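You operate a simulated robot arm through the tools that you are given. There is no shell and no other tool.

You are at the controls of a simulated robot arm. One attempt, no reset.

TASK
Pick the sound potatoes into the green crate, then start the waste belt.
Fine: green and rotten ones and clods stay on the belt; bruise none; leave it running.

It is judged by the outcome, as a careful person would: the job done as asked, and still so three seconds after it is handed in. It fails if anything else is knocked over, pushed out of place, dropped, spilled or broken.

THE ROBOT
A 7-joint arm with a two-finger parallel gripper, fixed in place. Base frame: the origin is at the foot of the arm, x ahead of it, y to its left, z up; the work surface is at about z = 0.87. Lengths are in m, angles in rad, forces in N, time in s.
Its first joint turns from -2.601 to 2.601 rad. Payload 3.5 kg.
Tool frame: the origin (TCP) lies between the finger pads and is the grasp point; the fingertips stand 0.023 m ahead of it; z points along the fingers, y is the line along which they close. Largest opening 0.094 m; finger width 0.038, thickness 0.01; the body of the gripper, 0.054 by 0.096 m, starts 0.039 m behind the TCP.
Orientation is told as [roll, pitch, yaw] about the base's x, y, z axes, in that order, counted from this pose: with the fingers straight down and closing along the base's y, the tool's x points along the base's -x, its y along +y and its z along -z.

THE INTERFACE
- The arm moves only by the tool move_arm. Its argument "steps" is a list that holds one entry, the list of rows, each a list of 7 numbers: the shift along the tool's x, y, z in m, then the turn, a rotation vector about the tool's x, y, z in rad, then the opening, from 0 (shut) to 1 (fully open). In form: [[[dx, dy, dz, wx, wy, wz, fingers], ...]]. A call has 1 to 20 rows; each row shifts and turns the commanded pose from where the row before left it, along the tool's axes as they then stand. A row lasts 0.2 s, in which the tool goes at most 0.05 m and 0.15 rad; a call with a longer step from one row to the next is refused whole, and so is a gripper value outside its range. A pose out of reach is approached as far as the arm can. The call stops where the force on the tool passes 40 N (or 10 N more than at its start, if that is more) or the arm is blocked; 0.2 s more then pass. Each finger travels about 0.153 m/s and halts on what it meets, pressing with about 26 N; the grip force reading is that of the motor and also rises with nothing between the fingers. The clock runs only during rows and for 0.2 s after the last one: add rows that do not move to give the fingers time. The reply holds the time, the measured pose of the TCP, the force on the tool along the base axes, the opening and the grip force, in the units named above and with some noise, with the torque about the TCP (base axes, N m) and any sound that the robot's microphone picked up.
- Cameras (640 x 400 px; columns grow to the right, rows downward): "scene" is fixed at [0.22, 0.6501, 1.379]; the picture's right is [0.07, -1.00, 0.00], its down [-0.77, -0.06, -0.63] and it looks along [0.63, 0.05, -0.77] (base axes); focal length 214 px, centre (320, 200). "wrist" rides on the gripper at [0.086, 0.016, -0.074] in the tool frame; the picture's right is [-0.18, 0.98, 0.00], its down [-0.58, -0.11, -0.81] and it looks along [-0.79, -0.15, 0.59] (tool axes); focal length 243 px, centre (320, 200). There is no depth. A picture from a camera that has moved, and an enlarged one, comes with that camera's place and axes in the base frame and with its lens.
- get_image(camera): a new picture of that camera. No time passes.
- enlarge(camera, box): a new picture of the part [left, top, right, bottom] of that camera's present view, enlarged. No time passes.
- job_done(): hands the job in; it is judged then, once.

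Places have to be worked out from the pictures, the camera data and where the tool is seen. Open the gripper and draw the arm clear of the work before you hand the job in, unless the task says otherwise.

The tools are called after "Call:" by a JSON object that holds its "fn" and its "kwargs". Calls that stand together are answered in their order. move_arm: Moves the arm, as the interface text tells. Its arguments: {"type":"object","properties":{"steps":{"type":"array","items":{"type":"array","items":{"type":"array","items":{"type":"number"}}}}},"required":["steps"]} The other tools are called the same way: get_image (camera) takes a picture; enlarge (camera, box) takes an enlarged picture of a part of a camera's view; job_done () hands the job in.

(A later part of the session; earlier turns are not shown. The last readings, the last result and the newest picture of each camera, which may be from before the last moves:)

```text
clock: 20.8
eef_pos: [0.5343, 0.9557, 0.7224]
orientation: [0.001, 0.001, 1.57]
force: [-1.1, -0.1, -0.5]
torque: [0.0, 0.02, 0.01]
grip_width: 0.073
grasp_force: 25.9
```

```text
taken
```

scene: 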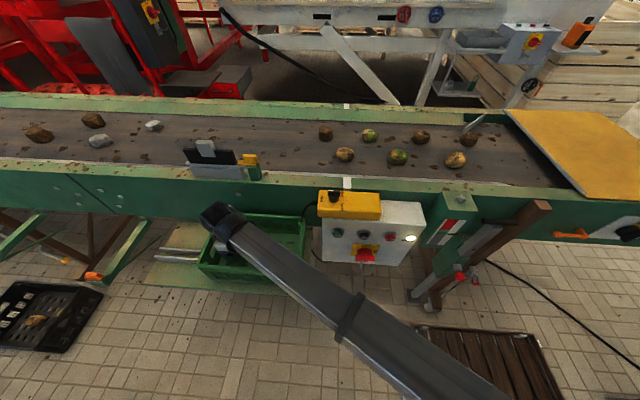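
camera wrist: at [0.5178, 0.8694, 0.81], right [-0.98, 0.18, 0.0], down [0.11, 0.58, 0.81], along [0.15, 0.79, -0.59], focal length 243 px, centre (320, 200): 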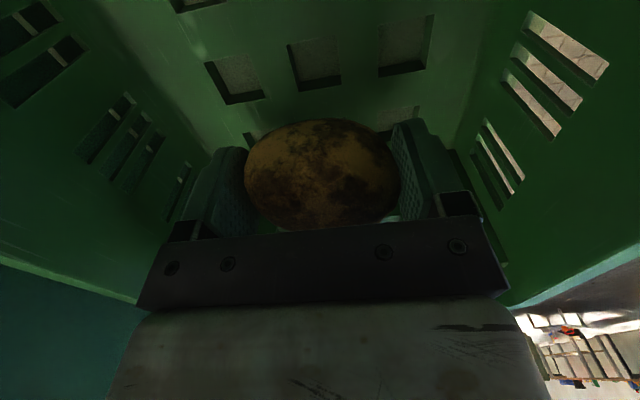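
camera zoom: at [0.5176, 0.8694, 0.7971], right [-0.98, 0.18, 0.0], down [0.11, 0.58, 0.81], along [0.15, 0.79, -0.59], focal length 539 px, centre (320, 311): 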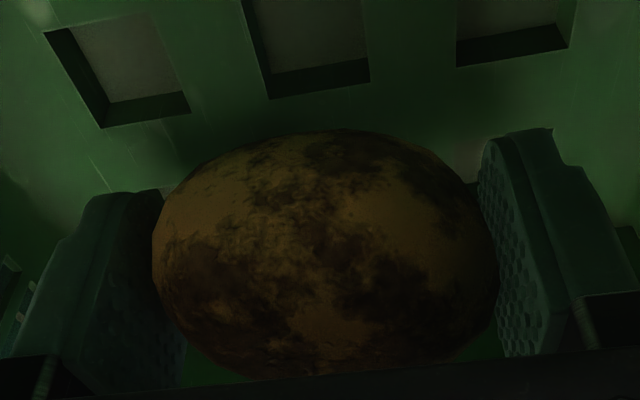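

Slot parallax (11 px for 5.3 mm) puts the crate floor near z≈0.663, so the potato's bottom is still about 3 cm up. I'll lower another 18 mm and check.

Call:
{"fn": "move_arm", "kwargs": {"steps": [[[0, 0, 0.006, 0, 0, 0, 0.75], [0, 0, 0.005, 0, 0, 0, 0.75], [0, 0, 0.004, 0, 0, 0, 0.75], [0, 0, 0.003, 0, 0, 0, 0.75], [0, 0, 0, 0, 0, 0, 0.75]]]}}

Call:
{"fn": "enlarge", "kwargs": {"camera": "wrist", "box": [180, 60, 460, 240]}}

Call:
{"fn": "enlarge", "kwargs": {"camera": "scene", "box": [170, 180, 330, 310]}}

```text
clock: 22.0
eef_pos: [0.5343, 0.9539, 0.7037]
orientation: [-0.001, 0.0, 1.571]
force: [0.5, 0.3, -1.0]
torque: [0.01, -0.02, -0.05]
grip_width: 0.0727
grasp_force: 26.0
```

```text
2.22 times, centred on (320, 150) of wrist
camera zoom: at [0.5179, 0.8689, 0.7786], right [-0.98, 0.18, 0.0], down [0.11, 0.58, 0.81], along [0.15, 0.79, -0.59], focal length 539 px, centre (320, 311)
```

zoom: 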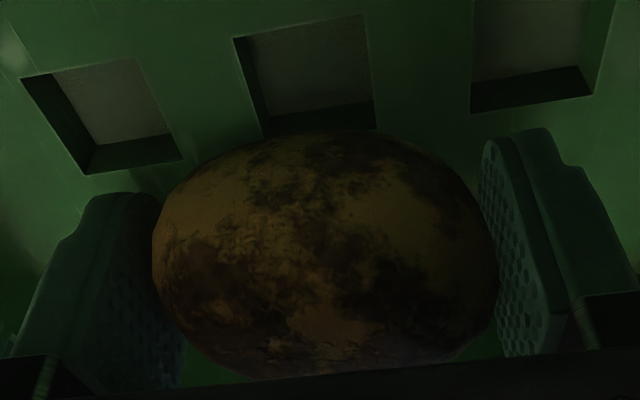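

```text
3.08 times, centred on (250, 245) of scene
camera zoom: at [0.22, 0.6501, 1.379], right [0.07, -1.0, 0.0], down [-0.77, -0.06, -0.63], along [0.63, 0.05, -0.77], focal length 660 px, centre (535, 62)
```

zoom: 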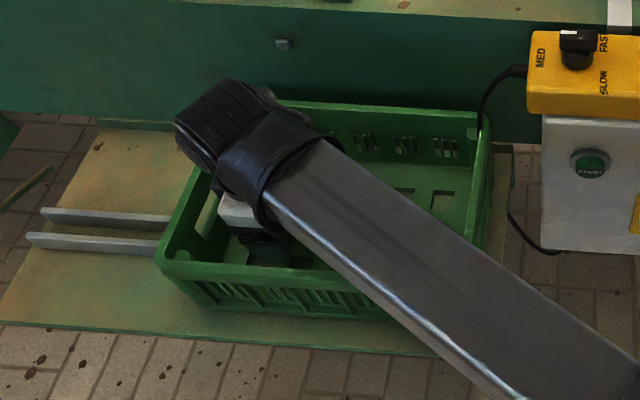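

About 5–9 mm remain to the floor. The arm link passes over the crate's front rim, so I'll check that clearance before going lower.

Call:
{"fn": "enlarge", "kwargs": {"camera": "scene", "box": [215, 225, 315, 290]}}

Call:
{"fn": "enlarge", "kwargs": {"camera": "wrist", "box": [0, 0, 640, 399]}}

```text
6.15 times, centred on (265, 258) of scene
camera zoom: at [0.22, 0.6501, 1.379], right [0.07, -1.0, 0.0], down [-0.77, -0.06, -0.63], along [0.63, 0.05, -0.77], focal length 1320 px, centre (658, -154)
```

zoom: 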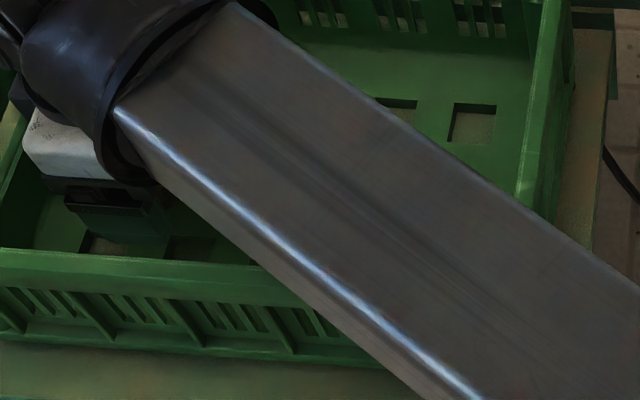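

```text
1.00 times, centred on (320, 200) of wrist (not enlarged: the box is as wide or as high as the picture)
camera zoom: at [0.5179, 0.8689, 0.7786], right [-0.98, 0.18, 0.0], down [0.11, 0.58, 0.81], along [0.15, 0.79, -0.59], focal length 243 px, centre (320, 200)
```

zoom: 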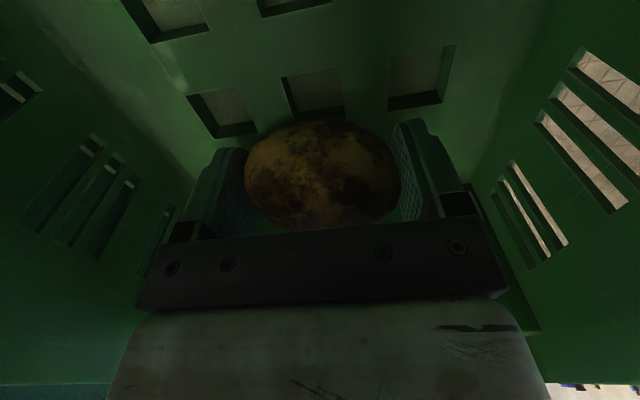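

Working from earlier views, the link's underside is about z≈0.83 over the rim (0.78), which is enough clearance. I'll continue the last few millimetres.

Call:
{"fn": "move_arm", "kwargs": {"steps": [[[0, 0, 0.003, 0, 0, 0, 0.75], [0, 0, 0.0015, 0, 0, 0, 0.75], [0, 0, 0, 0, 0, 0, 0.75]]]}}

Call:
{"fn": "enlarge", "kwargs": {"camera": "wrist", "box": [180, 60, 460, 240]}}

```text
clock: 22.8
eef_pos: [0.5354, 0.9541, 0.6997]
orientation: [-0.001, 0.002, 1.57]
force: [0.1, -0.8, 11.9]
torque: [-0.04, -0.2, -0.02]
grip_width: 0.0725
grasp_force: 25.9
```

```text
2.22 times, centred on (320, 150) of wrist
camera zoom: at [0.5177, 0.869, 0.7758], right [-0.98, 0.18, 0.0], down [0.11, 0.58, 0.81], along [0.15, 0.79, -0.59], focal length 539 px, centre (320, 311)
```

zoom: 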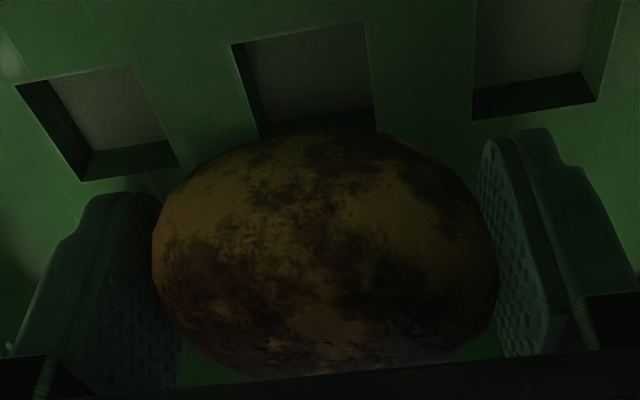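

The floor is felt at TCP z≈0.700 (about 12 N). I'll ease up 1 mm, open the fingers gradually and rise straight up.

Call:
{"fn": "move_arm", "kwargs": {"steps": [[[0, 0, -0.0012, 0, 0, 0, 0.75], [0, 0, 0, 0, 0, 0, 0.77], [0, 0, 0, 0, 0, 0, 0.8], [0, 0, 0, 0, 0, 0, 0.84], [0, 0, 0, 0, 0, 0, 0.89], [0, 0, 0, 0, 0, 0, 0.93], [0, 0, 0, 0, 0, 0, 0.93], [0, 0, -0.01, 0, 0, 0, 0.93], [0, 0, -0.02, 0, 0, 0, 0.93], [0, 0, -0.03, 0, 0, 0, 0.93]]]}}

Call:
{"fn": "get_image", "kwargs": {"camera": "wrist"}}

```text
clock: 25.0
eef_pos: [0.5334, 0.9539, 0.7609]
orientation: [0.0, 0.0, 1.571]
force: [-0.3, 0.5, -0.4]
torque: [-0.01, 0.01, -0.02]
grip_width: 0.0876
grasp_force: 0.0
```

```text
taken
camera wrist: at [0.517, 0.868, 0.8357], right [-0.98, 0.18, 0.0], down [0.11, 0.58, 0.81], along [0.15, 0.79, -0.59], focal length 243 px, centre (320, 200)
```

wrist: 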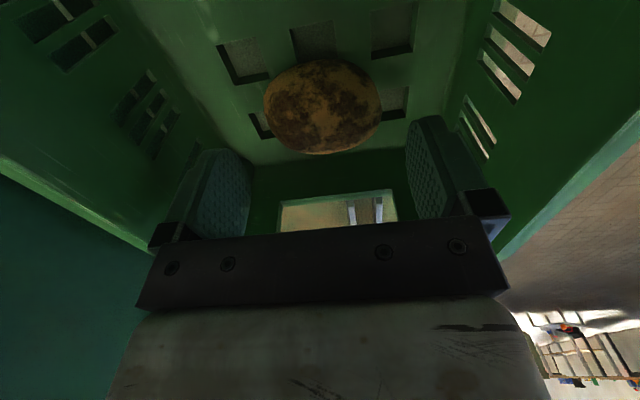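

A rests in the crate and the floor is confirmed at z≈0.671. I'll rise clear and fly over to B (0.833, 0.606), keeping this yaw.

Call:
{"fn": "move_arm", "kwargs": {"steps": [[[0, 0, -0.04, 0, 0, 0, 0.93], [0, 0, -0.045, 0, 0, 0, 0.95], [0, 0, -0.045, 0, 0, 0, 1], [0, 0, -0.045, 0, 0, 0, 1], [0, 0, -0.045, 0, 0, 0, 1], [0, 0, -0.04, 0, 0, 0, 1], [0.03, -0.025, 0, 0, 0, 0, 1], [0.0348, -0.03, 0, 0, 0, 0, 1], [0.0348, -0.03, 0, 0, 0, 0, 1], [0.0348, -0.03, 0, 0, 0, 0, 1], [0.0348, -0.03, 0, 0, 0, 0, 1], [0.0348, -0.03, 0, 0, 0, 0, 1], [0.0348, -0.03, 0, 0, 0, 0, 1], [0.0348, -0.03, 0, 0, 0, 0, 1], [0.0348, -0.03, 0, 0, 0, 0, 1], [0.03, -0.026, 0, 0, 0, 0, 1], [0.01, -0.009, 0, 0, 0, 0, 1]]]}}

Call:
{"fn": "get_image", "kwargs": {"camera": "wrist"}}

Call:
{"fn": "get_image", "kwargs": {"camera": "scene"}}

```text
clock: 28.6
eef_pos: [0.8341, 0.607, 1.0228]
orientation: [0.002, 0.001, 1.57]
force: [-0.4, -0.5, 0.0]
torque: [0.02, 0.01, 0.0]
grip_width: 0.094
grasp_force: 0.1
```

```text
taken
camera wrist: at [0.8172, 0.5211, 1.0976], right [-0.98, 0.18, 0.0], down [0.11, 0.58, 0.81], along [0.15, 0.79, -0.59], focal length 243 px, centre (320, 200)
```

wrist: 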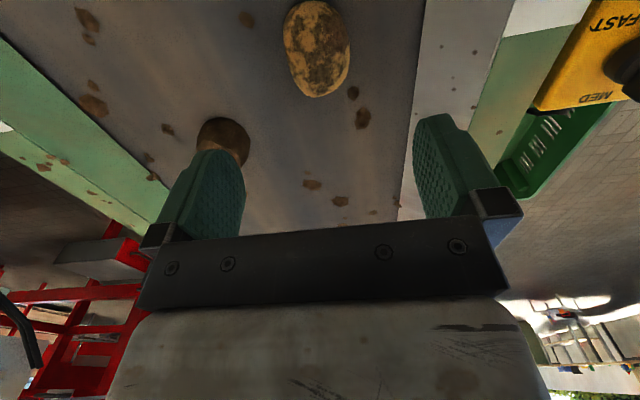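

```text
taken
```

scene: 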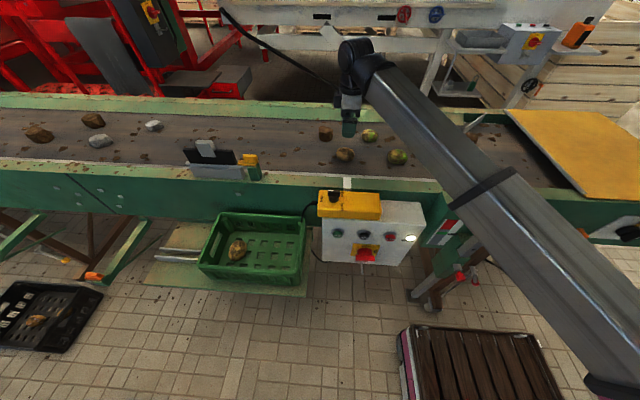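

A is in the crate and B is almost below the tool. I'll enlarge the wrist view to measure B's offset and check its surface.

Call:
{"fn": "enlarge", "kwargs": {"camera": "wrist", "box": [240, 0, 400, 100]}}

```text
4.00 times, centred on (320, 50) of wrist
camera zoom: at [0.8172, 0.5211, 1.0976], right [-0.98, 0.18, 0.0], down [0.11, 0.58, 0.81], along [0.15, 0.79, -0.59], focal length 970 px, centre (320, 800)
```

zoom: 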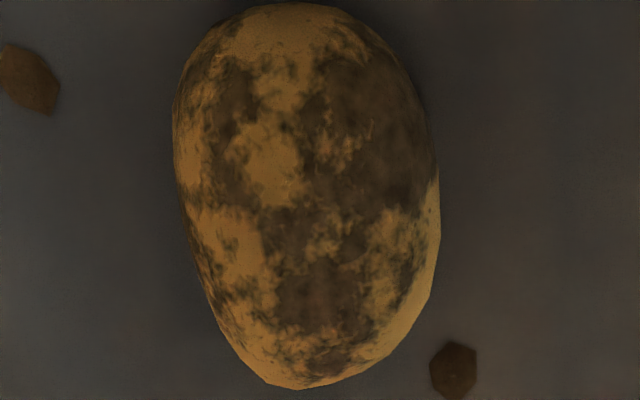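

B is about 52 mm wide along the closing axis, with its centre 2.5 mm toward +x and 5 mm toward -y from the tool. I'll correct that and descend to z≈0.945.

Call:
{"fn": "move_arm", "kwargs": {"steps": [[[0.005, -0.0025, 0.01, 0, 0, 0, 1], [0, 0, 0.03, 0, 0, 0, 1], [0, 0, 0.02, 0, 0, 0, 1], [0, 0, 0.015, 0, 0, 0, 1], [0, 0, 0, 0, 0, 0, 1]]]}}

Call:
{"fn": "get_image", "kwargs": {"camera": "wrist"}}

```text
clock: 29.8
eef_pos: [0.8358, 0.6015, 0.944]
orientation: [0.001, 0.0, 1.571]
force: [-0.3, -0.1, -0.1]
torque: [0.03, -0.01, 0.0]
grip_width: 0.0939
grasp_force: 0.1
```

```text
taken
camera wrist: at [0.8198, 0.5166, 1.0194], right [-0.98, 0.18, 0.0], down [0.11, 0.58, 0.81], along [0.15, 0.79, -0.59], focal length 243 px, centre (320, 200)
```

wrist: 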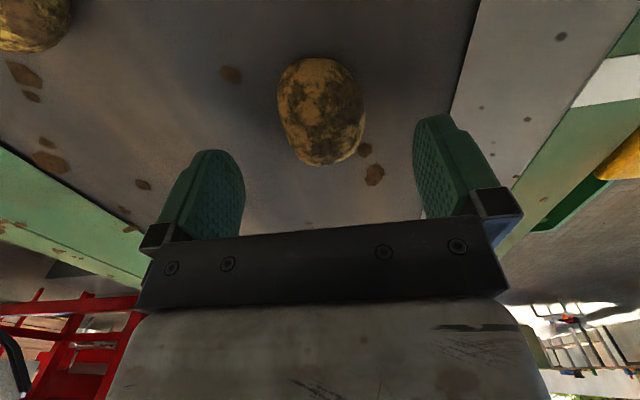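

B stays centred. I'll descend the last 46 mm slowly to z≈0.898.

Call:
{"fn": "move_arm", "kwargs": {"steps": [[[0.002, 0, 0.015, 0, 0, 0, 1], [0, 0, 0.012, 0, 0, 0, 1], [0, 0, 0.01, 0, 0, 0, 1], [0, 0, 0.006, 0, 0, 0, 1], [0, 0, 0.003, 0, 0, 0, 1], [0, 0, 0, 0, 0, 0, 1]]]}}

Call:
{"fn": "get_image", "kwargs": {"camera": "wrist"}}

Call:
{"fn": "get_image", "kwargs": {"camera": "scene"}}

```text
clock: 31.2
eef_pos: [0.836, 0.6, 0.8992]
orientation: [0.0, 0.0, 1.571]
force: [0.2, 0.1, -0.7]
torque: [0.01, -0.01, 0.01]
grip_width: 0.0939
grasp_force: 0.1
```

```text
taken
camera wrist: at [0.8199, 0.5136, 0.9739], right [-0.98, 0.18, 0.0], down [0.11, 0.58, 0.81], along [0.15, 0.79, -0.59], focal length 243 px, centre (320, 200)
```

wrist: 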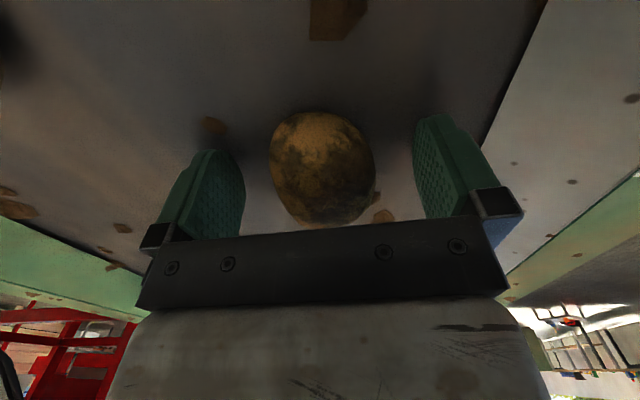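

```text
taken
```

scene: 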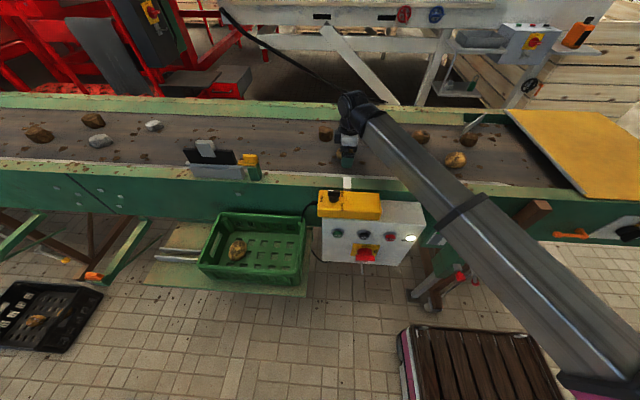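

B is centred between the fingers with its centre at about z 0.891. I'll drop 2 mm more and close gradually.

Call:
{"fn": "move_arm", "kwargs": {"steps": [[[0, 0, 0.002, 0, 0, 0, 1], [0, 0, 0, 0, 0, 0, 0.85], [0, 0, 0, 0, 0, 0, 0.72], [0, 0, 0, 0, 0, 0, 0.64], [0, 0, 0, 0, 0, 0, 0.6], [0, 0, 0, 0, 0, 0, 0.57], [0, 0, 0, 0, 0, 0, 0.545], [0, 0, 0, 0, 0, 0, 0.53], [0, 0, 0, 0, 0, 0, 0.53]]]}}

Call:
{"fn": "get_image", "kwargs": {"camera": "wrist"}}

```text
clock: 33.2
eef_pos: [0.8367, 0.5987, 0.8971]
orientation: [0.001, 0.0, 1.572]
force: [-1.0, -0.9, -0.4]
torque: [0.01, 0.02, -0.02]
grip_width: 0.0501
grasp_force: 0.4
```

```text
taken
camera wrist: at [0.82, 0.5137, 0.9721], right [-0.98, 0.18, 0.0], down [0.11, 0.58, 0.81], along [0.15, 0.79, -0.59], focal length 243 px, centre (320, 200)
```

wrist: 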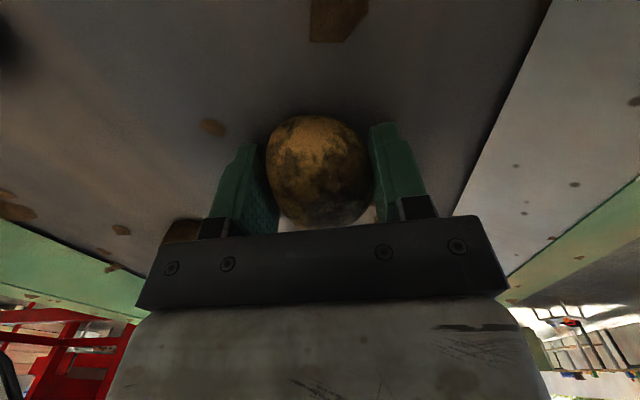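

The fingers are at 50 mm and just touching. I'll close a little more until the force registers.

Call:
{"fn": "move_arm", "kwargs": {"steps": [[[0, 0, 0, 0, 0, 0, 0.515], [0, 0, 0, 0, 0, 0, 0.5], [0, 0, 0, 0, 0, 0, 0.485], [0, 0, 0, 0, 0, 0, 0.485]]]}}

Call:
{"fn": "get_image", "kwargs": {"camera": "wrist"}}

```text
clock: 34.2
eef_pos: [0.838, 0.5986, 0.8985]
orientation: [0.0, 0.0, 1.571]
force: [0.3, 0.9, -1.2]
torque: [-0.03, -0.01, 0.02]
grip_width: 0.0486
grasp_force: 26.1
```

```text
taken
camera wrist: at [0.8201, 0.5137, 0.9721], right [-0.98, 0.18, 0.0], down [0.11, 0.58, 0.81], along [0.15, 0.79, -0.59], focal length 243 px, centre (320, 200)
```

wrist: 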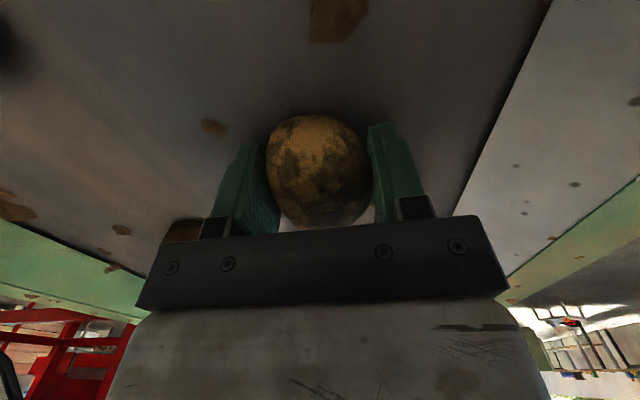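

B is gripped at 48.6 mm with 26 N. I'll lift it slowly.

Call:
{"fn": "move_arm", "kwargs": {"steps": [[[0, 0, -0.008, 0, 0, 0, 0.48], [0, 0, -0.015, 0, 0, 0, 0.48], [0, 0, -0.025, 0, 0, 0, 0.48], [0, 0, -0.03, 0, 0, 0, 0.48], [0, 0, -0.03, 0, 0, 0, 0.48], [0, 0, -0.03, 0, 0, 0, 0.48], [0, 0, -0.02, 0, 0, 0, 0.48]]]}}

Call:
{"fn": "get_image", "kwargs": {"camera": "wrist"}}

Call:
{"fn": "enlarge", "kwargs": {"camera": "scene", "box": [180, 180, 340, 310]}}

```text
clock: 35.8
eef_pos: [0.8406, 0.5984, 1.0559]
orientation: [-0.001, -0.001, 1.57]
force: [-0.2, -0.2, -1.1]
torque: [0.0, -0.02, 0.01]
grip_width: 0.0488
grasp_force: 25.5
```

```text
taken
camera wrist: at [0.8231, 0.5132, 1.1306], right [-0.98, 0.18, 0.0], down [0.11, 0.58, 0.81], along [0.15, 0.79, -0.59], focal length 243 px, centre (320, 200)
```

wrist: 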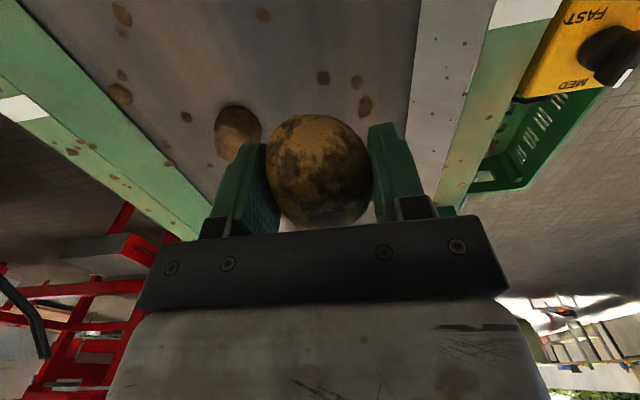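

```text
3.08 times, centred on (260, 245) of scene
camera zoom: at [0.22, 0.6501, 1.379], right [0.07, -1.0, 0.0], down [-0.77, -0.06, -0.63], along [0.63, 0.05, -0.77], focal length 660 px, centre (505, 62)
```

zoom: 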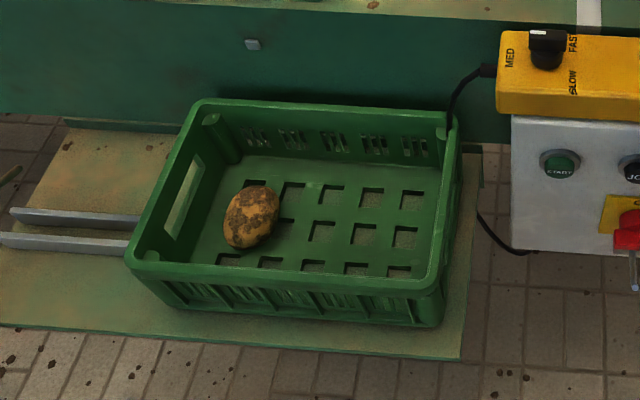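

B is secure and A lies well in the crate. I'll carry B over to (0.535, 0.882) and lower it to z≈0.80.

Call:
{"fn": "move_arm", "kwargs": {"steps": [[[-0.0216, 0.0236, 0, 0, 0, 0, 0.48], [-0.0315, 0.034, 0, 0, 0, 0, 0.48], [-0.0315, 0.034, 0, 0, 0, 0, 0.48], [-0.0315, 0.034, 0, 0, 0, 0, 0.48], [-0.0315, 0.034, 0, 0, 0, 0, 0.48], [-0.0315, 0.034, 0, 0, 0, 0, 0.48], [-0.0315, 0.034, 0, 0, 0, 0, 0.48], [-0.0315, 0.034, 0, 0, 0, 0, 0.48], [-0.0315, 0.034, 0, 0, 0, 0, 0.48], [-0.01, 0.01, 0, 0, 0, 0, 0.48], [0, 0, 0.03, 0, 0, 0, 0.48], [0, 0, 0.04, 0, 0, 0, 0.48], [0, 0, 0.04, 0, 0, 0, 0.48], [0, 0, 0.04, 0, 0, 0, 0.48], [0, 0, 0.04, 0, 0, 0, 0.48], [0, 0, 0.04, 0, 0, 0, 0.48], [0, 0, 0.02, 0, 0, 0, 0.48]]]}}

Call:
{"fn": "get_image", "kwargs": {"camera": "wrist"}}

Call:
{"fn": "enlarge", "kwargs": {"camera": "scene", "box": [180, 180, 340, 310]}}

```text
clock: 39.4
eef_pos: [0.5332, 0.8845, 0.8053]
orientation: [-0.001, -0.001, 1.57]
force: [0.4, -0.2, 0.5]
torque: [-0.03, 0.04, -0.04]
grip_width: 0.0487
grasp_force: 25.9
```

```text
taken
camera wrist: at [0.5158, 0.7979, 0.8795], right [-0.98, 0.18, 0.0], down [0.11, 0.58, 0.81], along [0.15, 0.79, -0.59], focal length 243 px, centre (320, 200)
```

wrist: 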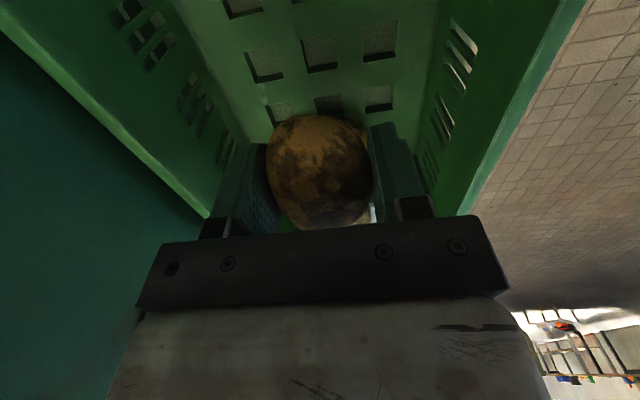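

```text
3.08 times, centred on (260, 245) of scene
camera zoom: at [0.22, 0.6501, 1.379], right [0.07, -1.0, 0.0], down [-0.77, -0.06, -0.63], along [0.63, 0.05, -0.77], focal length 660 px, centre (505, 62)
```

zoom: 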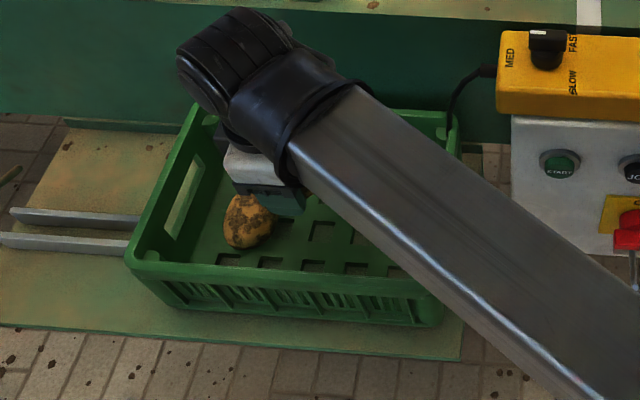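

B hangs over its spot beside A. I'll lower to z≈0.716 and then creep.

Call:
{"fn": "move_arm", "kwargs": {"steps": [[[0, 0, 0.025, 0, 0, 0, 0.48], [0, 0, 0.025, 0, 0, 0, 0.48], [0, 0, 0.02, 0, 0, 0, 0.48], [0, 0, 0.012, 0, 0, 0, 0.48], [0, 0, 0.006, 0, 0, 0, 0.48], [0, 0, 0, 0, 0, 0, 0.48]]]}}

Call:
{"fn": "get_image", "kwargs": {"camera": "wrist"}}

Call:
{"fn": "enlarge", "kwargs": {"camera": "scene", "box": [180, 180, 340, 310]}}

```text
clock: 40.8
eef_pos: [0.5325, 0.884, 0.7175]
orientation: [0.0, 0.001, 1.57]
force: [-0.1, 0.6, -1.1]
torque: [0.01, 0.02, -0.01]
grip_width: 0.0484
grasp_force: 26.2
```

```text
taken
camera wrist: at [0.5148, 0.7985, 0.7924], right [-0.98, 0.18, 0.0], down [0.11, 0.58, 0.81], along [0.15, 0.79, -0.59], focal length 243 px, centre (320, 200)
```

wrist: 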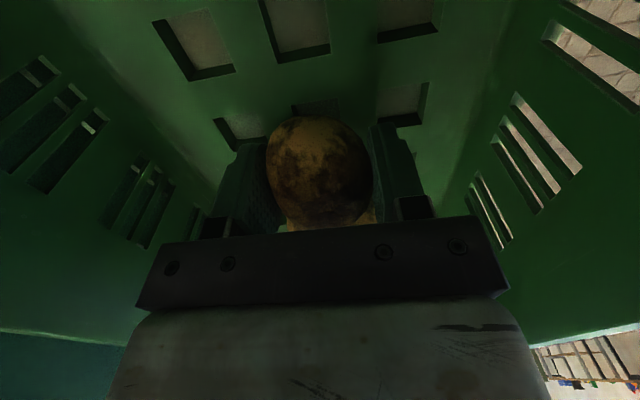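

```text
3.08 times, centred on (260, 245) of scene
camera zoom: at [0.22, 0.6501, 1.379], right [0.07, -1.0, 0.0], down [-0.77, -0.06, -0.63], along [0.63, 0.05, -0.77], focal length 660 px, centre (505, 62)
```

zoom: 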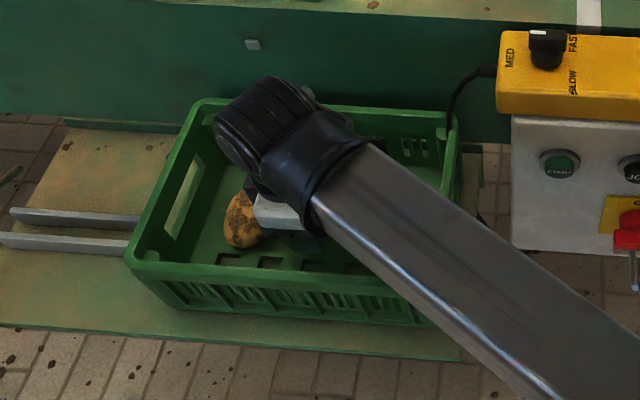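

B's bottom is about 18 mm above the floor. I'll lower another 14 mm and then move in fine steps until contact.

Call:
{"fn": "move_arm", "kwargs": {"steps": [[[0, 0, 0.005, 0, 0, 0, 0.48], [0, 0, 0.004, 0, 0, 0, 0.48], [0, 0, 0.003, 0, 0, 0, 0.48], [0, 0, 0.002, 0, 0, 0, 0.48], [0, 0, 0, 0, 0, 0, 0.48]]]}}

```text
clock: 42.0
eef_pos: [0.5318, 0.8827, 0.7034]
orientation: [0.002, -0.001, 1.571]
force: [0.3, 0.1, -1.8]
torque: [-0.01, 0.0, -0.01]
grip_width: 0.0489
grasp_force: 26.0
```

No contact yet at 0.7034. I'll keep going in millimetre steps.

Call:
{"fn": "move_arm", "kwargs": {"steps": [[[0, 0, 0.002, 0, 0, 0, 0.48], [0, 0, 0.0015, 0, 0, 0, 0.48], [0, 0, 0, 0, 0, 0, 0.48]]]}}

```text
clock: 42.8
eef_pos: [0.5314, 0.8838, 0.7017]
orientation: [-0.001, -0.001, 1.572]
force: [0.1, -0.3, -0.6]
torque: [-0.01, 0.02, -0.03]
grip_width: 0.0486
grasp_force: 26.3
```

Call:
{"fn": "move_arm", "kwargs": {"steps": [[[0, 0, 0.0015, 0, 0, 0, 0.48], [0, 0, 0.0015, 0, 0, 0, 0.48], [0, 0, 0, 0, 0, 0, 0.48]]]}}

```text
clock: 43.6
eef_pos: [0.5319, 0.8824, 0.6993]
orientation: [-0.002, 0.0, 1.57]
force: [-0.1, -0.1, 26.7]
torque: [0.1, -0.03, 0.02]
grip_width: 0.0488
grasp_force: 26.5
```

Contact with the floor shows about 27 N. I'll ease back up 1.5 mm, open gently and rise straight up.

Call:
{"fn": "move_arm", "kwargs": {"steps": [[[0, 0, -0.0017, 0, 0, 0, 0.48], [0, 0, 0, 0, 0, 0, 0.5], [0, 0, 0, 0, 0, 0, 0.53], [0, 0, 0, 0, 0, 0, 0.58], [0, 0, 0, 0, 0, 0, 0.65], [0, 0, 0, 0, 0, 0, 0.75], [0, 0, 0, 0, 0, 0, 0.75], [0, 0, -0.01, 0, 0, 0, 0.75], [0, 0, -0.02, 0, 0, 0, 0.75], [0, 0, -0.03, 0, 0, 0, 0.75], [0, 0, -0.04, 0, 0, 0, 0.75]]]}}

Call:
{"fn": "get_image", "kwargs": {"camera": "wrist"}}

```text
clock: 46.0
eef_pos: [0.5311, 0.8822, 0.7989]
orientation: [0.0, 0.0, 1.572]
force: [0.2, -0.1, -0.1]
torque: [-0.02, -0.01, 0.03]
grip_width: 0.0706
grasp_force: 0.1
```

```text
taken
camera wrist: at [0.5139, 0.7971, 0.8731], right [-0.98, 0.18, 0.0], down [0.11, 0.58, 0.81], along [0.15, 0.79, -0.59], focal length 243 px, centre (320, 200)
```

wrist: 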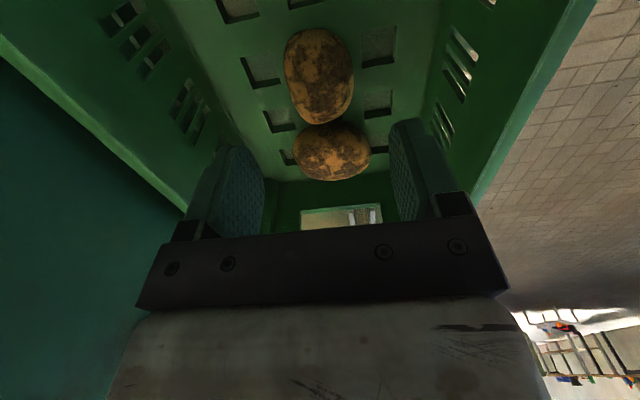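

Both potatoes lie safely in the crate with room left at the right end. I'll rise and turn back to yaw 0 before heading to C.

Call:
{"fn": "move_arm", "kwargs": {"steps": [[[0, 0, -0.04, 0, 0, 0, 0.8], [0, 0, -0.045, 0, 0, 0, 0.9], [0, 0, -0.045, 0, 0, 0, 1], [0, 0, -0.045, 0, 0, 0, 1], [0, 0, -0.045, 0, 0, 0, 1], [0, 0, -0.03, 0, 0, 0, 1], [0, 0, 0, 0, 0, 0.13, 1], [0, 0, 0, 0, 0, 0.1441, 1], [0, 0, 0, 0, 0, 0.1441, 1], [0, 0, 0, 0, 0, 0.1441, 1], [0, 0, 0, 0, 0, 0.1441, 1], [0, 0, 0, 0, 0, 0.1441, 1], [0, 0, 0, 0, 0, 0.1441, 1], [0, 0, 0, 0, 0, 0.1441, 1], [0, 0, 0, 0, 0, 0.1441, 1], [0, 0, 0, 0, 0, 0.1441, 1], [0, 0, 0, 0, 0, 0.1441, 1]]]}}

Call:
{"fn": "get_image", "kwargs": {"camera": "scene"}}

```text
clock: 49.6
eef_pos: [0.5324, 0.8833, 1.0494]
orientation: [0.001, 0.0, -0.002]
force: [0.2, 0.1, -0.4]
torque: [0.01, 0.01, 0.01]
grip_width: 0.0939
grasp_force: 0.0
```

```text
taken
```

scene: 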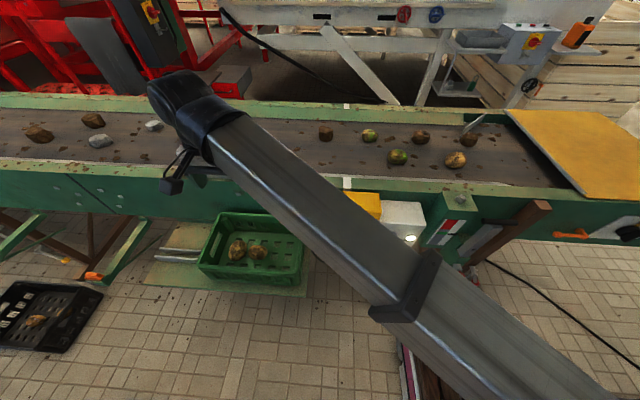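

Two are in the crate and C is visible at scene (455, 160), about (0.834, 0.22). I'll fly there at safe height.

Call:
{"fn": "move_arm", "kwargs": {"steps": [[[-0.0123, -0.027, 0, 0, 0, 0, 1], [-0.01888, -0.04144, 0, 0, 0, 0, 1], [-0.01888, -0.04144, 0, 0, 0, 0, 1], [-0.01888, -0.04144, 0, 0, 0, 0, 1], [-0.01888, -0.04144, 0, 0, 0, 0, 1], [-0.01888, -0.04144, 0, 0, 0, 0, 1], [-0.01888, -0.04144, 0, 0, 0, 0, 1], [-0.01888, -0.04144, 0, 0, 0, 0, 1], [-0.01888, -0.04144, 0, 0, 0, 0, 1], [-0.01888, -0.04144, 0, 0, 0, 0, 1], [-0.01888, -0.04144, 0, 0, 0, 0, 1], [-0.01888, -0.04144, 0, 0, 0, 0, 1], [-0.01888, -0.04144, 0, 0, 0, 0, 1], [-0.01888, -0.04144, 0, 0, 0, 0, 1], [-0.01888, -0.04144, 0, 0, 0, 0, 1], [-0.01888, -0.04144, 0, 0, 0, 0, 1], [-0.006, -0.0144, 0, 0, 0, 0, 1], [0, 0, 0, 0, 0, 0, 1]]]}}

Call:
{"fn": "get_image", "kwargs": {"camera": "wrist"}}

Call:
{"fn": "get_image", "kwargs": {"camera": "scene"}}

```text
clock: 53.4
eef_pos: [0.8332, 0.2209, 1.0499]
orientation: [0.0, -0.001, 0.0]
force: [-0.9, 1.6, -0.4]
torque: [-0.01, 0.01, 0.02]
grip_width: 0.094
grasp_force: 0.1
```

```text
taken
camera wrist: at [0.7467, 0.2384, 1.1245], right [0.18, 0.98, 0.0], down [0.58, -0.11, 0.81], along [0.79, -0.15, -0.59], focal length 243 px, centre (320, 200)
```

wrist: 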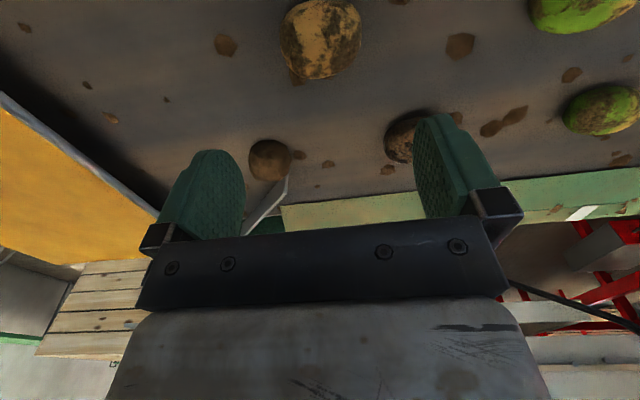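

```text
taken
```

scene: 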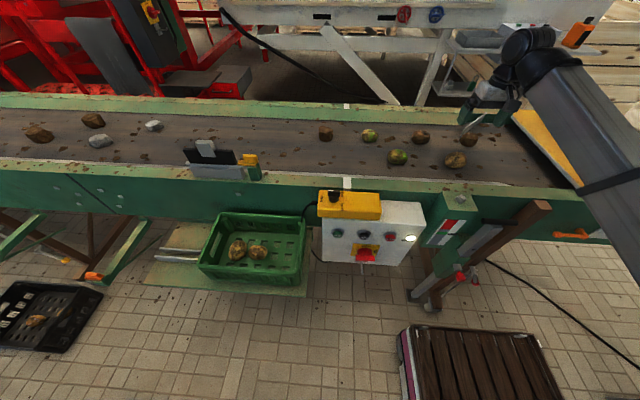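

C is below the gripper. I'll enlarge to measure its offset and orientation and to check it's sound.

Call:
{"fn": "enlarge", "kwargs": {"camera": "wrist", "box": [240, 0, 400, 100]}}

Call:
{"fn": "enlarge", "kwargs": {"camera": "scene", "box": [420, 120, 500, 180]}}

Call:
{"fn": "enlarge", "kwargs": {"camera": "wrist", "box": [200, 100, 360, 240]}}

```text
4.00 times, centred on (320, 50) of wrist
camera zoom: at [0.7467, 0.2384, 1.1245], right [0.18, 0.98, 0.0], down [0.58, -0.11, 0.81], along [0.79, -0.15, -0.59], focal length 970 px, centre (320, 800)
```

zoom: 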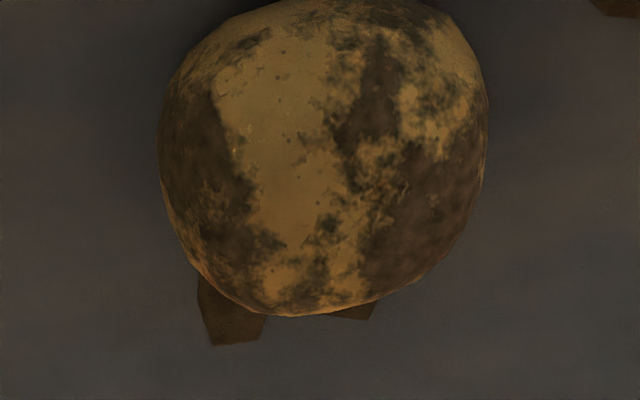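

```text
6.67 times, centred on (460, 150) of scene
camera zoom: at [0.22, 0.6501, 1.379], right [0.07, -1.0, 0.0], down [-0.77, -0.06, -0.63], along [0.63, 0.05, -0.77], focal length 1430 px, centre (-613, 533)
```

zoom: 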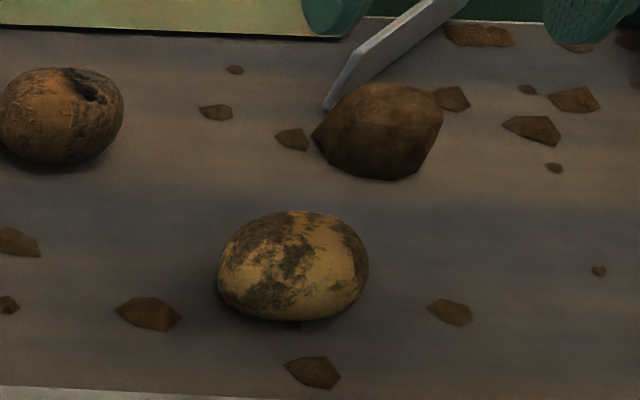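

```text
2.86 times, centred on (280, 170) of wrist
camera zoom: at [0.7467, 0.2384, 1.1245], right [0.18, 0.98, 0.0], down [0.58, -0.11, 0.81], along [0.79, -0.15, -0.59], focal length 693 px, centre (434, 286)
```

zoom: 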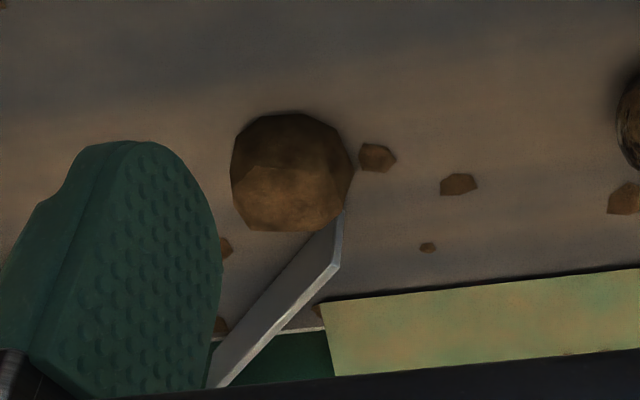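

C looks sound, is about 70 mm wide along the closing axis, and is centred. I'll descend to z≈0.95, re-check, and continue.

Call:
{"fn": "move_arm", "kwargs": {"steps": [[[0, 0.0005, 0.02, 0, 0, 0, 1], [0, 0, 0.03, 0, 0, 0, 1], [0, 0, 0.03, 0, 0, 0, 1], [0, 0, 0.02, 0, 0, 0, 1], [0, 0, 0, 0, 0, 0, 1]]]}}

Call:
{"fn": "get_image", "kwargs": {"camera": "wrist"}}

```text
clock: 54.6
eef_pos: [0.8332, 0.2208, 0.9509]
orientation: [-0.002, -0.002, 0.0]
force: [-0.9, -0.4, -0.3]
torque: [0.03, 0.02, 0.0]
grip_width: 0.094
grasp_force: 0.0
```

```text
taken
camera wrist: at [0.7463, 0.2378, 1.0249], right [0.18, 0.98, 0.0], down [0.58, -0.11, 0.81], along [0.79, -0.15, -0.59], focal length 243 px, centre (320, 200)
```

wrist: 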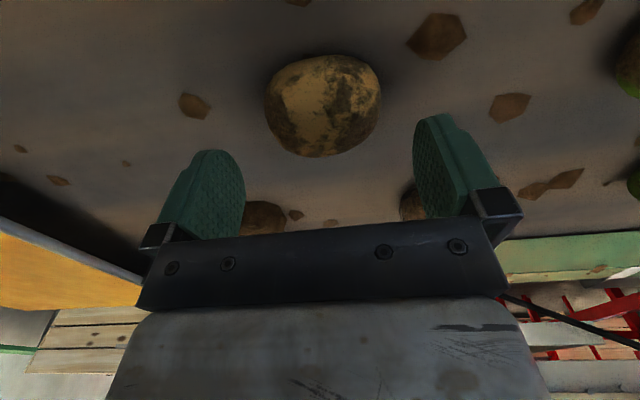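

C remains centred (column 322, row 105). I'll make the final descent to z≈0.898 with a 2 mm correction.

Call:
{"fn": "move_arm", "kwargs": {"steps": [[[0.002, 0.001, 0.018, 0, 0, 0, 1], [0, 0, 0.014, 0, 0, 0, 1], [0, 0, 0.01, 0, 0, 0, 1], [0, 0, 0.007, 0, 0, 0, 1], [0, 0, 0.003, 0, 0, 0, 1], [0, 0, 0, 0, 0, 0, 1]]]}}

Call:
{"fn": "get_image", "kwargs": {"camera": "wrist"}}

Call:
{"fn": "get_image", "kwargs": {"camera": "scene"}}

```text
clock: 56.0
eef_pos: [0.8313, 0.2208, 0.8968]
orientation: [0.0, -0.001, 0.0]
force: [-0.4, -0.2, -0.3]
torque: [0.01, -0.02, -0.04]
grip_width: 0.0939
grasp_force: 0.1
```

```text
taken
camera wrist: at [0.7436, 0.2384, 0.9717], right [0.18, 0.98, 0.0], down [0.58, -0.11, 0.81], along [0.79, -0.15, -0.59], focal length 243 px, centre (320, 200)
```

wrist: 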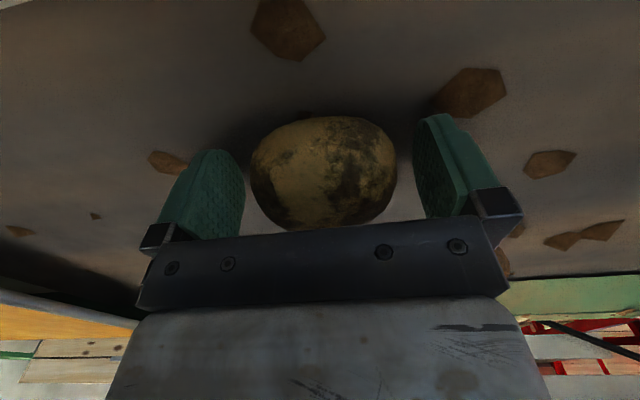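

```text
taken
```

scene: 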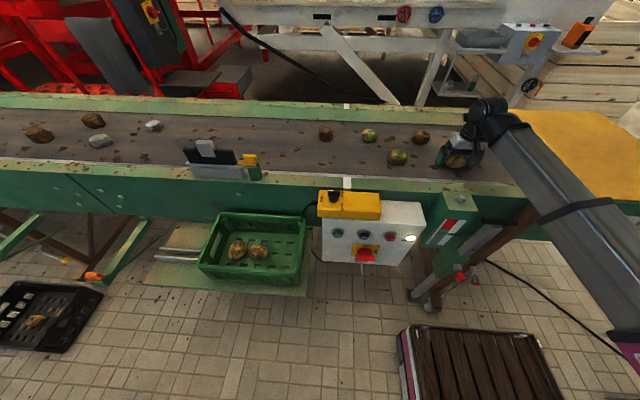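

C sits squarely between the fingers. I'll close in small steps.

Call:
{"fn": "move_arm", "kwargs": {"steps": [[[0, 0.001, 0, 0, 0, 0, 0.92], [0, 0, 0, 0, 0, 0, 0.86], [0, 0, 0, 0, 0, 0, 0.81], [0, 0, 0, 0, 0, 0, 0.78], [0, 0, 0, 0, 0, 0, 0.755], [0, 0, 0, 0, 0, 0, 0.735], [0, 0, 0, 0, 0, 0, 0.72], [0, 0, 0, 0, 0, 0, 0.72]]]}}

Call:
{"fn": "get_image", "kwargs": {"camera": "wrist"}}

```text
clock: 57.8
eef_pos: [0.8314, 0.2227, 0.8969]
orientation: [0.001, 0.001, -0.001]
force: [0.0, 0.4, 0.4]
torque: [0.03, -0.02, 0.0]
grip_width: 0.0697
grasp_force: 26.2
```

```text
taken
camera wrist: at [0.7433, 0.2396, 0.9719], right [0.18, 0.98, 0.0], down [0.58, -0.11, 0.81], along [0.79, -0.15, -0.59], focal length 243 px, centre (320, 200)
```

wrist: 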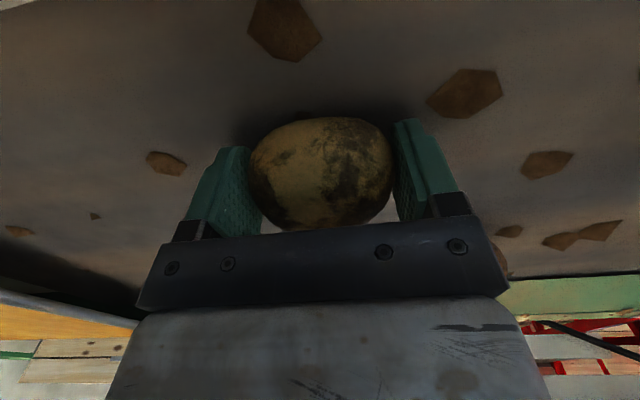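

C is gripped at 69.7 mm. I'll lift it to z≈1.055 and check before turning.

Call:
{"fn": "move_arm", "kwargs": {"steps": [[[0, 0, -0.008, 0, 0, 0, 0.72], [0, 0, -0.015, 0, 0, 0, 0.72], [0, 0, -0.025, 0, 0, 0, 0.72], [0, 0, -0.03, 0, 0, 0, 0.72], [0, 0, -0.03, 0, 0, 0, 0.72], [0, 0, -0.03, 0, 0, 0, 0.72], [0, 0, -0.02, 0, 0, 0, 0.72]]]}}

Call:
{"fn": "get_image", "kwargs": {"camera": "wrist"}}

```text
clock: 59.4
eef_pos: [0.8314, 0.2218, 1.0542]
orientation: [0.0, 0.0, 0.0]
force: [-0.5, -0.2, -1.1]
torque: [0.0, 0.04, 0.0]
grip_width: 0.0695
grasp_force: 25.4
```

```text
taken
camera wrist: at [0.7441, 0.2393, 1.1293], right [0.18, 0.98, 0.0], down [0.58, -0.11, 0.81], along [0.79, -0.15, -0.59], focal length 243 px, centre (320, 200)
```

wrist: 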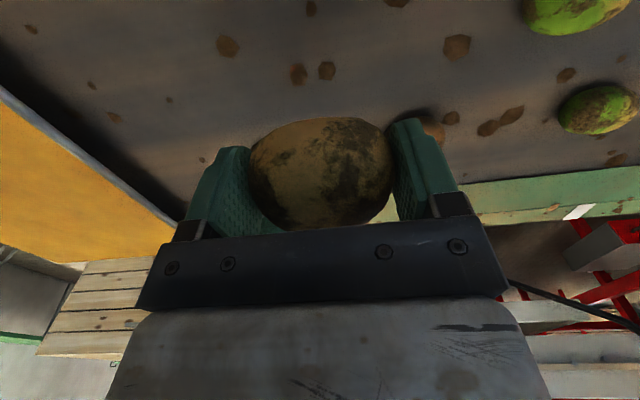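

C is secure. I'll carry it at this height to above the right part of the crate (0.535, 0.805).

Call:
{"fn": "move_arm", "kwargs": {"steps": [[[0.0098, 0.0194, 0, 0, 0, 0, 0.72], [0.01976, 0.0389, 0, 0, 0, 0, 0.72], [0.01976, 0.0389, 0, 0, 0, 0, 0.72], [0.01976, 0.0389, 0, 0, 0, 0, 0.72], [0.01976, 0.0389, 0, 0, 0, 0, 0.72], [0.01976, 0.0389, 0, 0, 0, 0, 0.72], [0.01976, 0.0389, 0, 0, 0, 0, 0.72], [0.01976, 0.0389, 0, 0, 0, 0, 0.72], [0.01976, 0.0389, 0, 0, 0, 0, 0.72], [0.01976, 0.0389, 0, 0, 0, 0, 0.72], [0.01976, 0.0389, 0, 0, 0, 0, 0.72], [0.01976, 0.0389, 0, 0, 0, 0, 0.72], [0.01976, 0.0389, 0, 0, 0, 0, 0.72], [0.01976, 0.0389, 0, 0, 0, 0, 0.72], [0.01976, 0.0389, 0, 0, 0, 0, 0.72], [0.0098, 0.0194, 0, 0, 0, 0, 0.72], [0, 0, 0, 0, 0, 0, 0.72]]]}}

Call:
{"fn": "get_image", "kwargs": {"camera": "scene"}}

```text
clock: 63.0
eef_pos: [0.5335, 0.8098, 1.0552]
orientation: [-0.001, -0.001, -0.001]
force: [0.7, 0.3, -0.9]
torque: [0.02, -0.03, -0.04]
grip_width: 0.0695
grasp_force: 26.0
```

```text
taken
```

scene: 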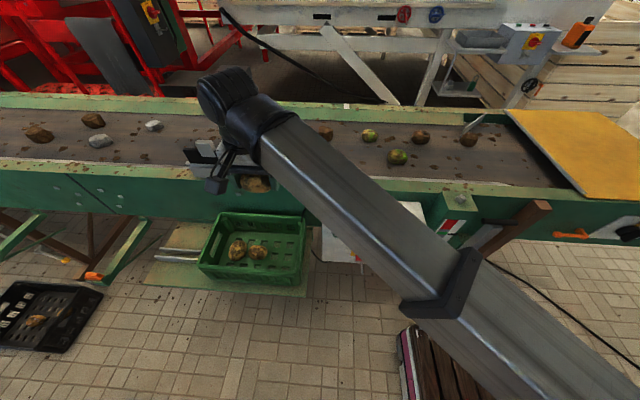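

I'm above the crate with C. Now I'll turn to yaw -90° so the camera hangs over the crate's interior on the +y side.

Call:
{"fn": "move_arm", "kwargs": {"steps": [[[0, 0, 0, 0, 0, 0.13, 0.72], [0, 0, 0, 0, 0, 0.1441, 0.72], [0, 0, 0, 0, 0, 0.1441, 0.72], [0, 0, 0, 0, 0, 0.1441, 0.72], [0, 0, 0, 0, 0, 0.1441, 0.72], [0, 0, 0, 0, 0, 0.1441, 0.72], [0, 0, 0, 0, 0, 0.1441, 0.72], [0, 0, 0, 0, 0, 0.1441, 0.72], [0, 0, 0, 0, 0, 0.1441, 0.72], [0, 0, 0, 0, 0, 0.1441, 0.72], [0, 0, 0, 0, 0, 0.1441, 0.72], [0, 0, 0, 0, 0, 0, 0.72]]]}}

Call:
{"fn": "get_image", "kwargs": {"camera": "wrist"}}

Call:
{"fn": "get_image", "kwargs": {"camera": "scene"}}

```text
clock: 65.6
eef_pos: [0.5338, 0.8064, 1.0552]
orientation: [0.0, 0.0, -1.574]
force: [-0.7, -0.2, -0.5]
torque: [0.01, 0.03, 0.01]
grip_width: 0.0697
grasp_force: 25.9
```

```text
taken
camera wrist: at [0.55, 0.8941, 1.1295], right [0.98, -0.19, 0.0], down [-0.11, -0.58, 0.81], along [-0.15, -0.79, -0.59], focal length 243 px, centre (320, 200)
```

wrist: 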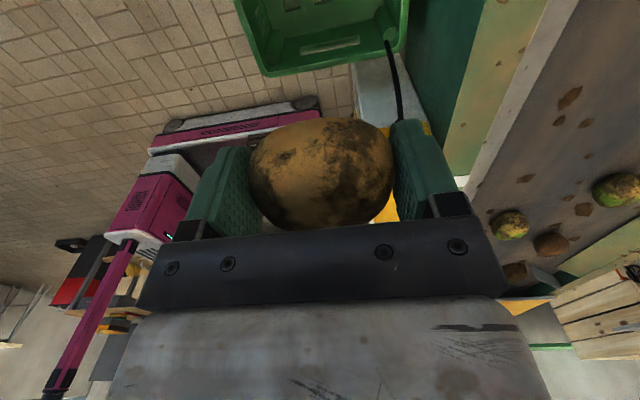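

```text
taken
```

scene: 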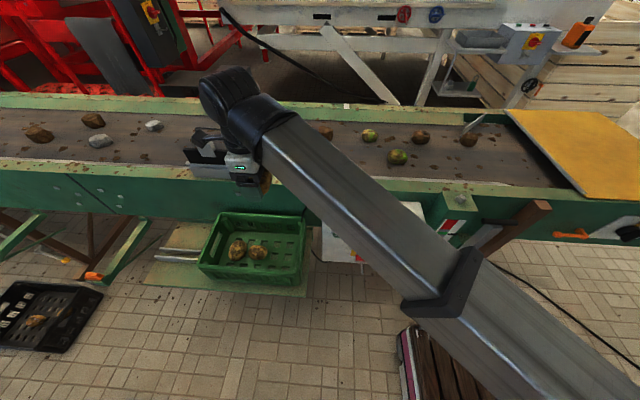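

Yaw is -90°. The right rim measures y≈0.74 and x≈0.437–0.624, so C at (0.534, 0.806) clears both the wall and B. I'll lower to z≈0.78.

Call:
{"fn": "move_arm", "kwargs": {"steps": [[[0, 0, 0.03, 0, 0, 0, 0.72], [0, 0, 0.04, 0, 0, 0, 0.72], [0, 0, 0.04, 0, 0, 0, 0.72], [0, 0, 0.04, 0, 0, 0, 0.72], [0, 0, 0.04, 0, 0, 0, 0.72], [0, 0, 0.04, 0, 0, 0, 0.72], [0, 0, 0.03, 0, 0, 0, 0.72], [0, 0, 0.015, 0, 0, 0, 0.72], [0, 0, 0, 0, 0, 0, 0.72]]]}}

Call:
{"fn": "get_image", "kwargs": {"camera": "wrist"}}

Call:
{"fn": "enlarge", "kwargs": {"camera": "scene", "box": [180, 180, 340, 310]}}

```text
clock: 67.6
eef_pos: [0.5349, 0.8057, 0.78]
orientation: [0.001, 0.0, -1.572]
force: [0.4, 0.4, -0.1]
torque: [-0.02, -0.02, 0.03]
grip_width: 0.0695
grasp_force: 26.0
```

```text
taken
camera wrist: at [0.5505, 0.8935, 0.8555], right [0.98, -0.19, 0.0], down [-0.11, -0.58, 0.81], along [-0.15, -0.79, -0.59], focal length 243 px, centre (320, 200)
```

wrist: 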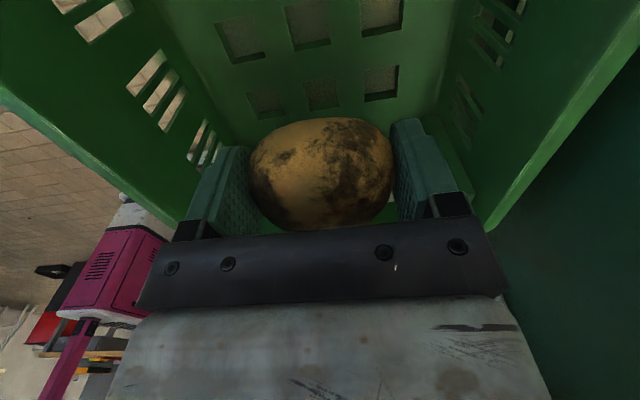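

```text
3.08 times, centred on (260, 245) of scene
camera zoom: at [0.22, 0.6501, 1.379], right [0.07, -1.0, 0.0], down [-0.77, -0.06, -0.63], along [0.63, 0.05, -0.77], focal length 660 px, centre (505, 62)
```

zoom: 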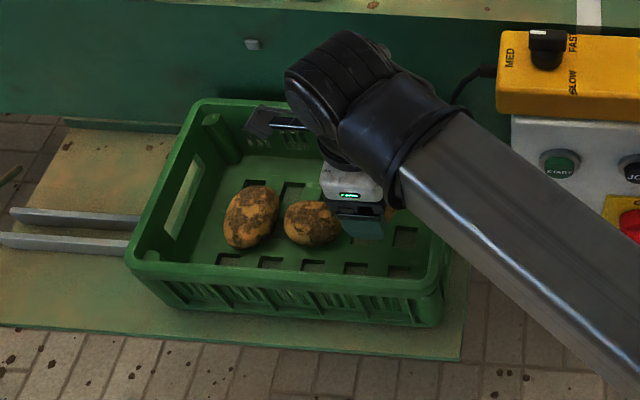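

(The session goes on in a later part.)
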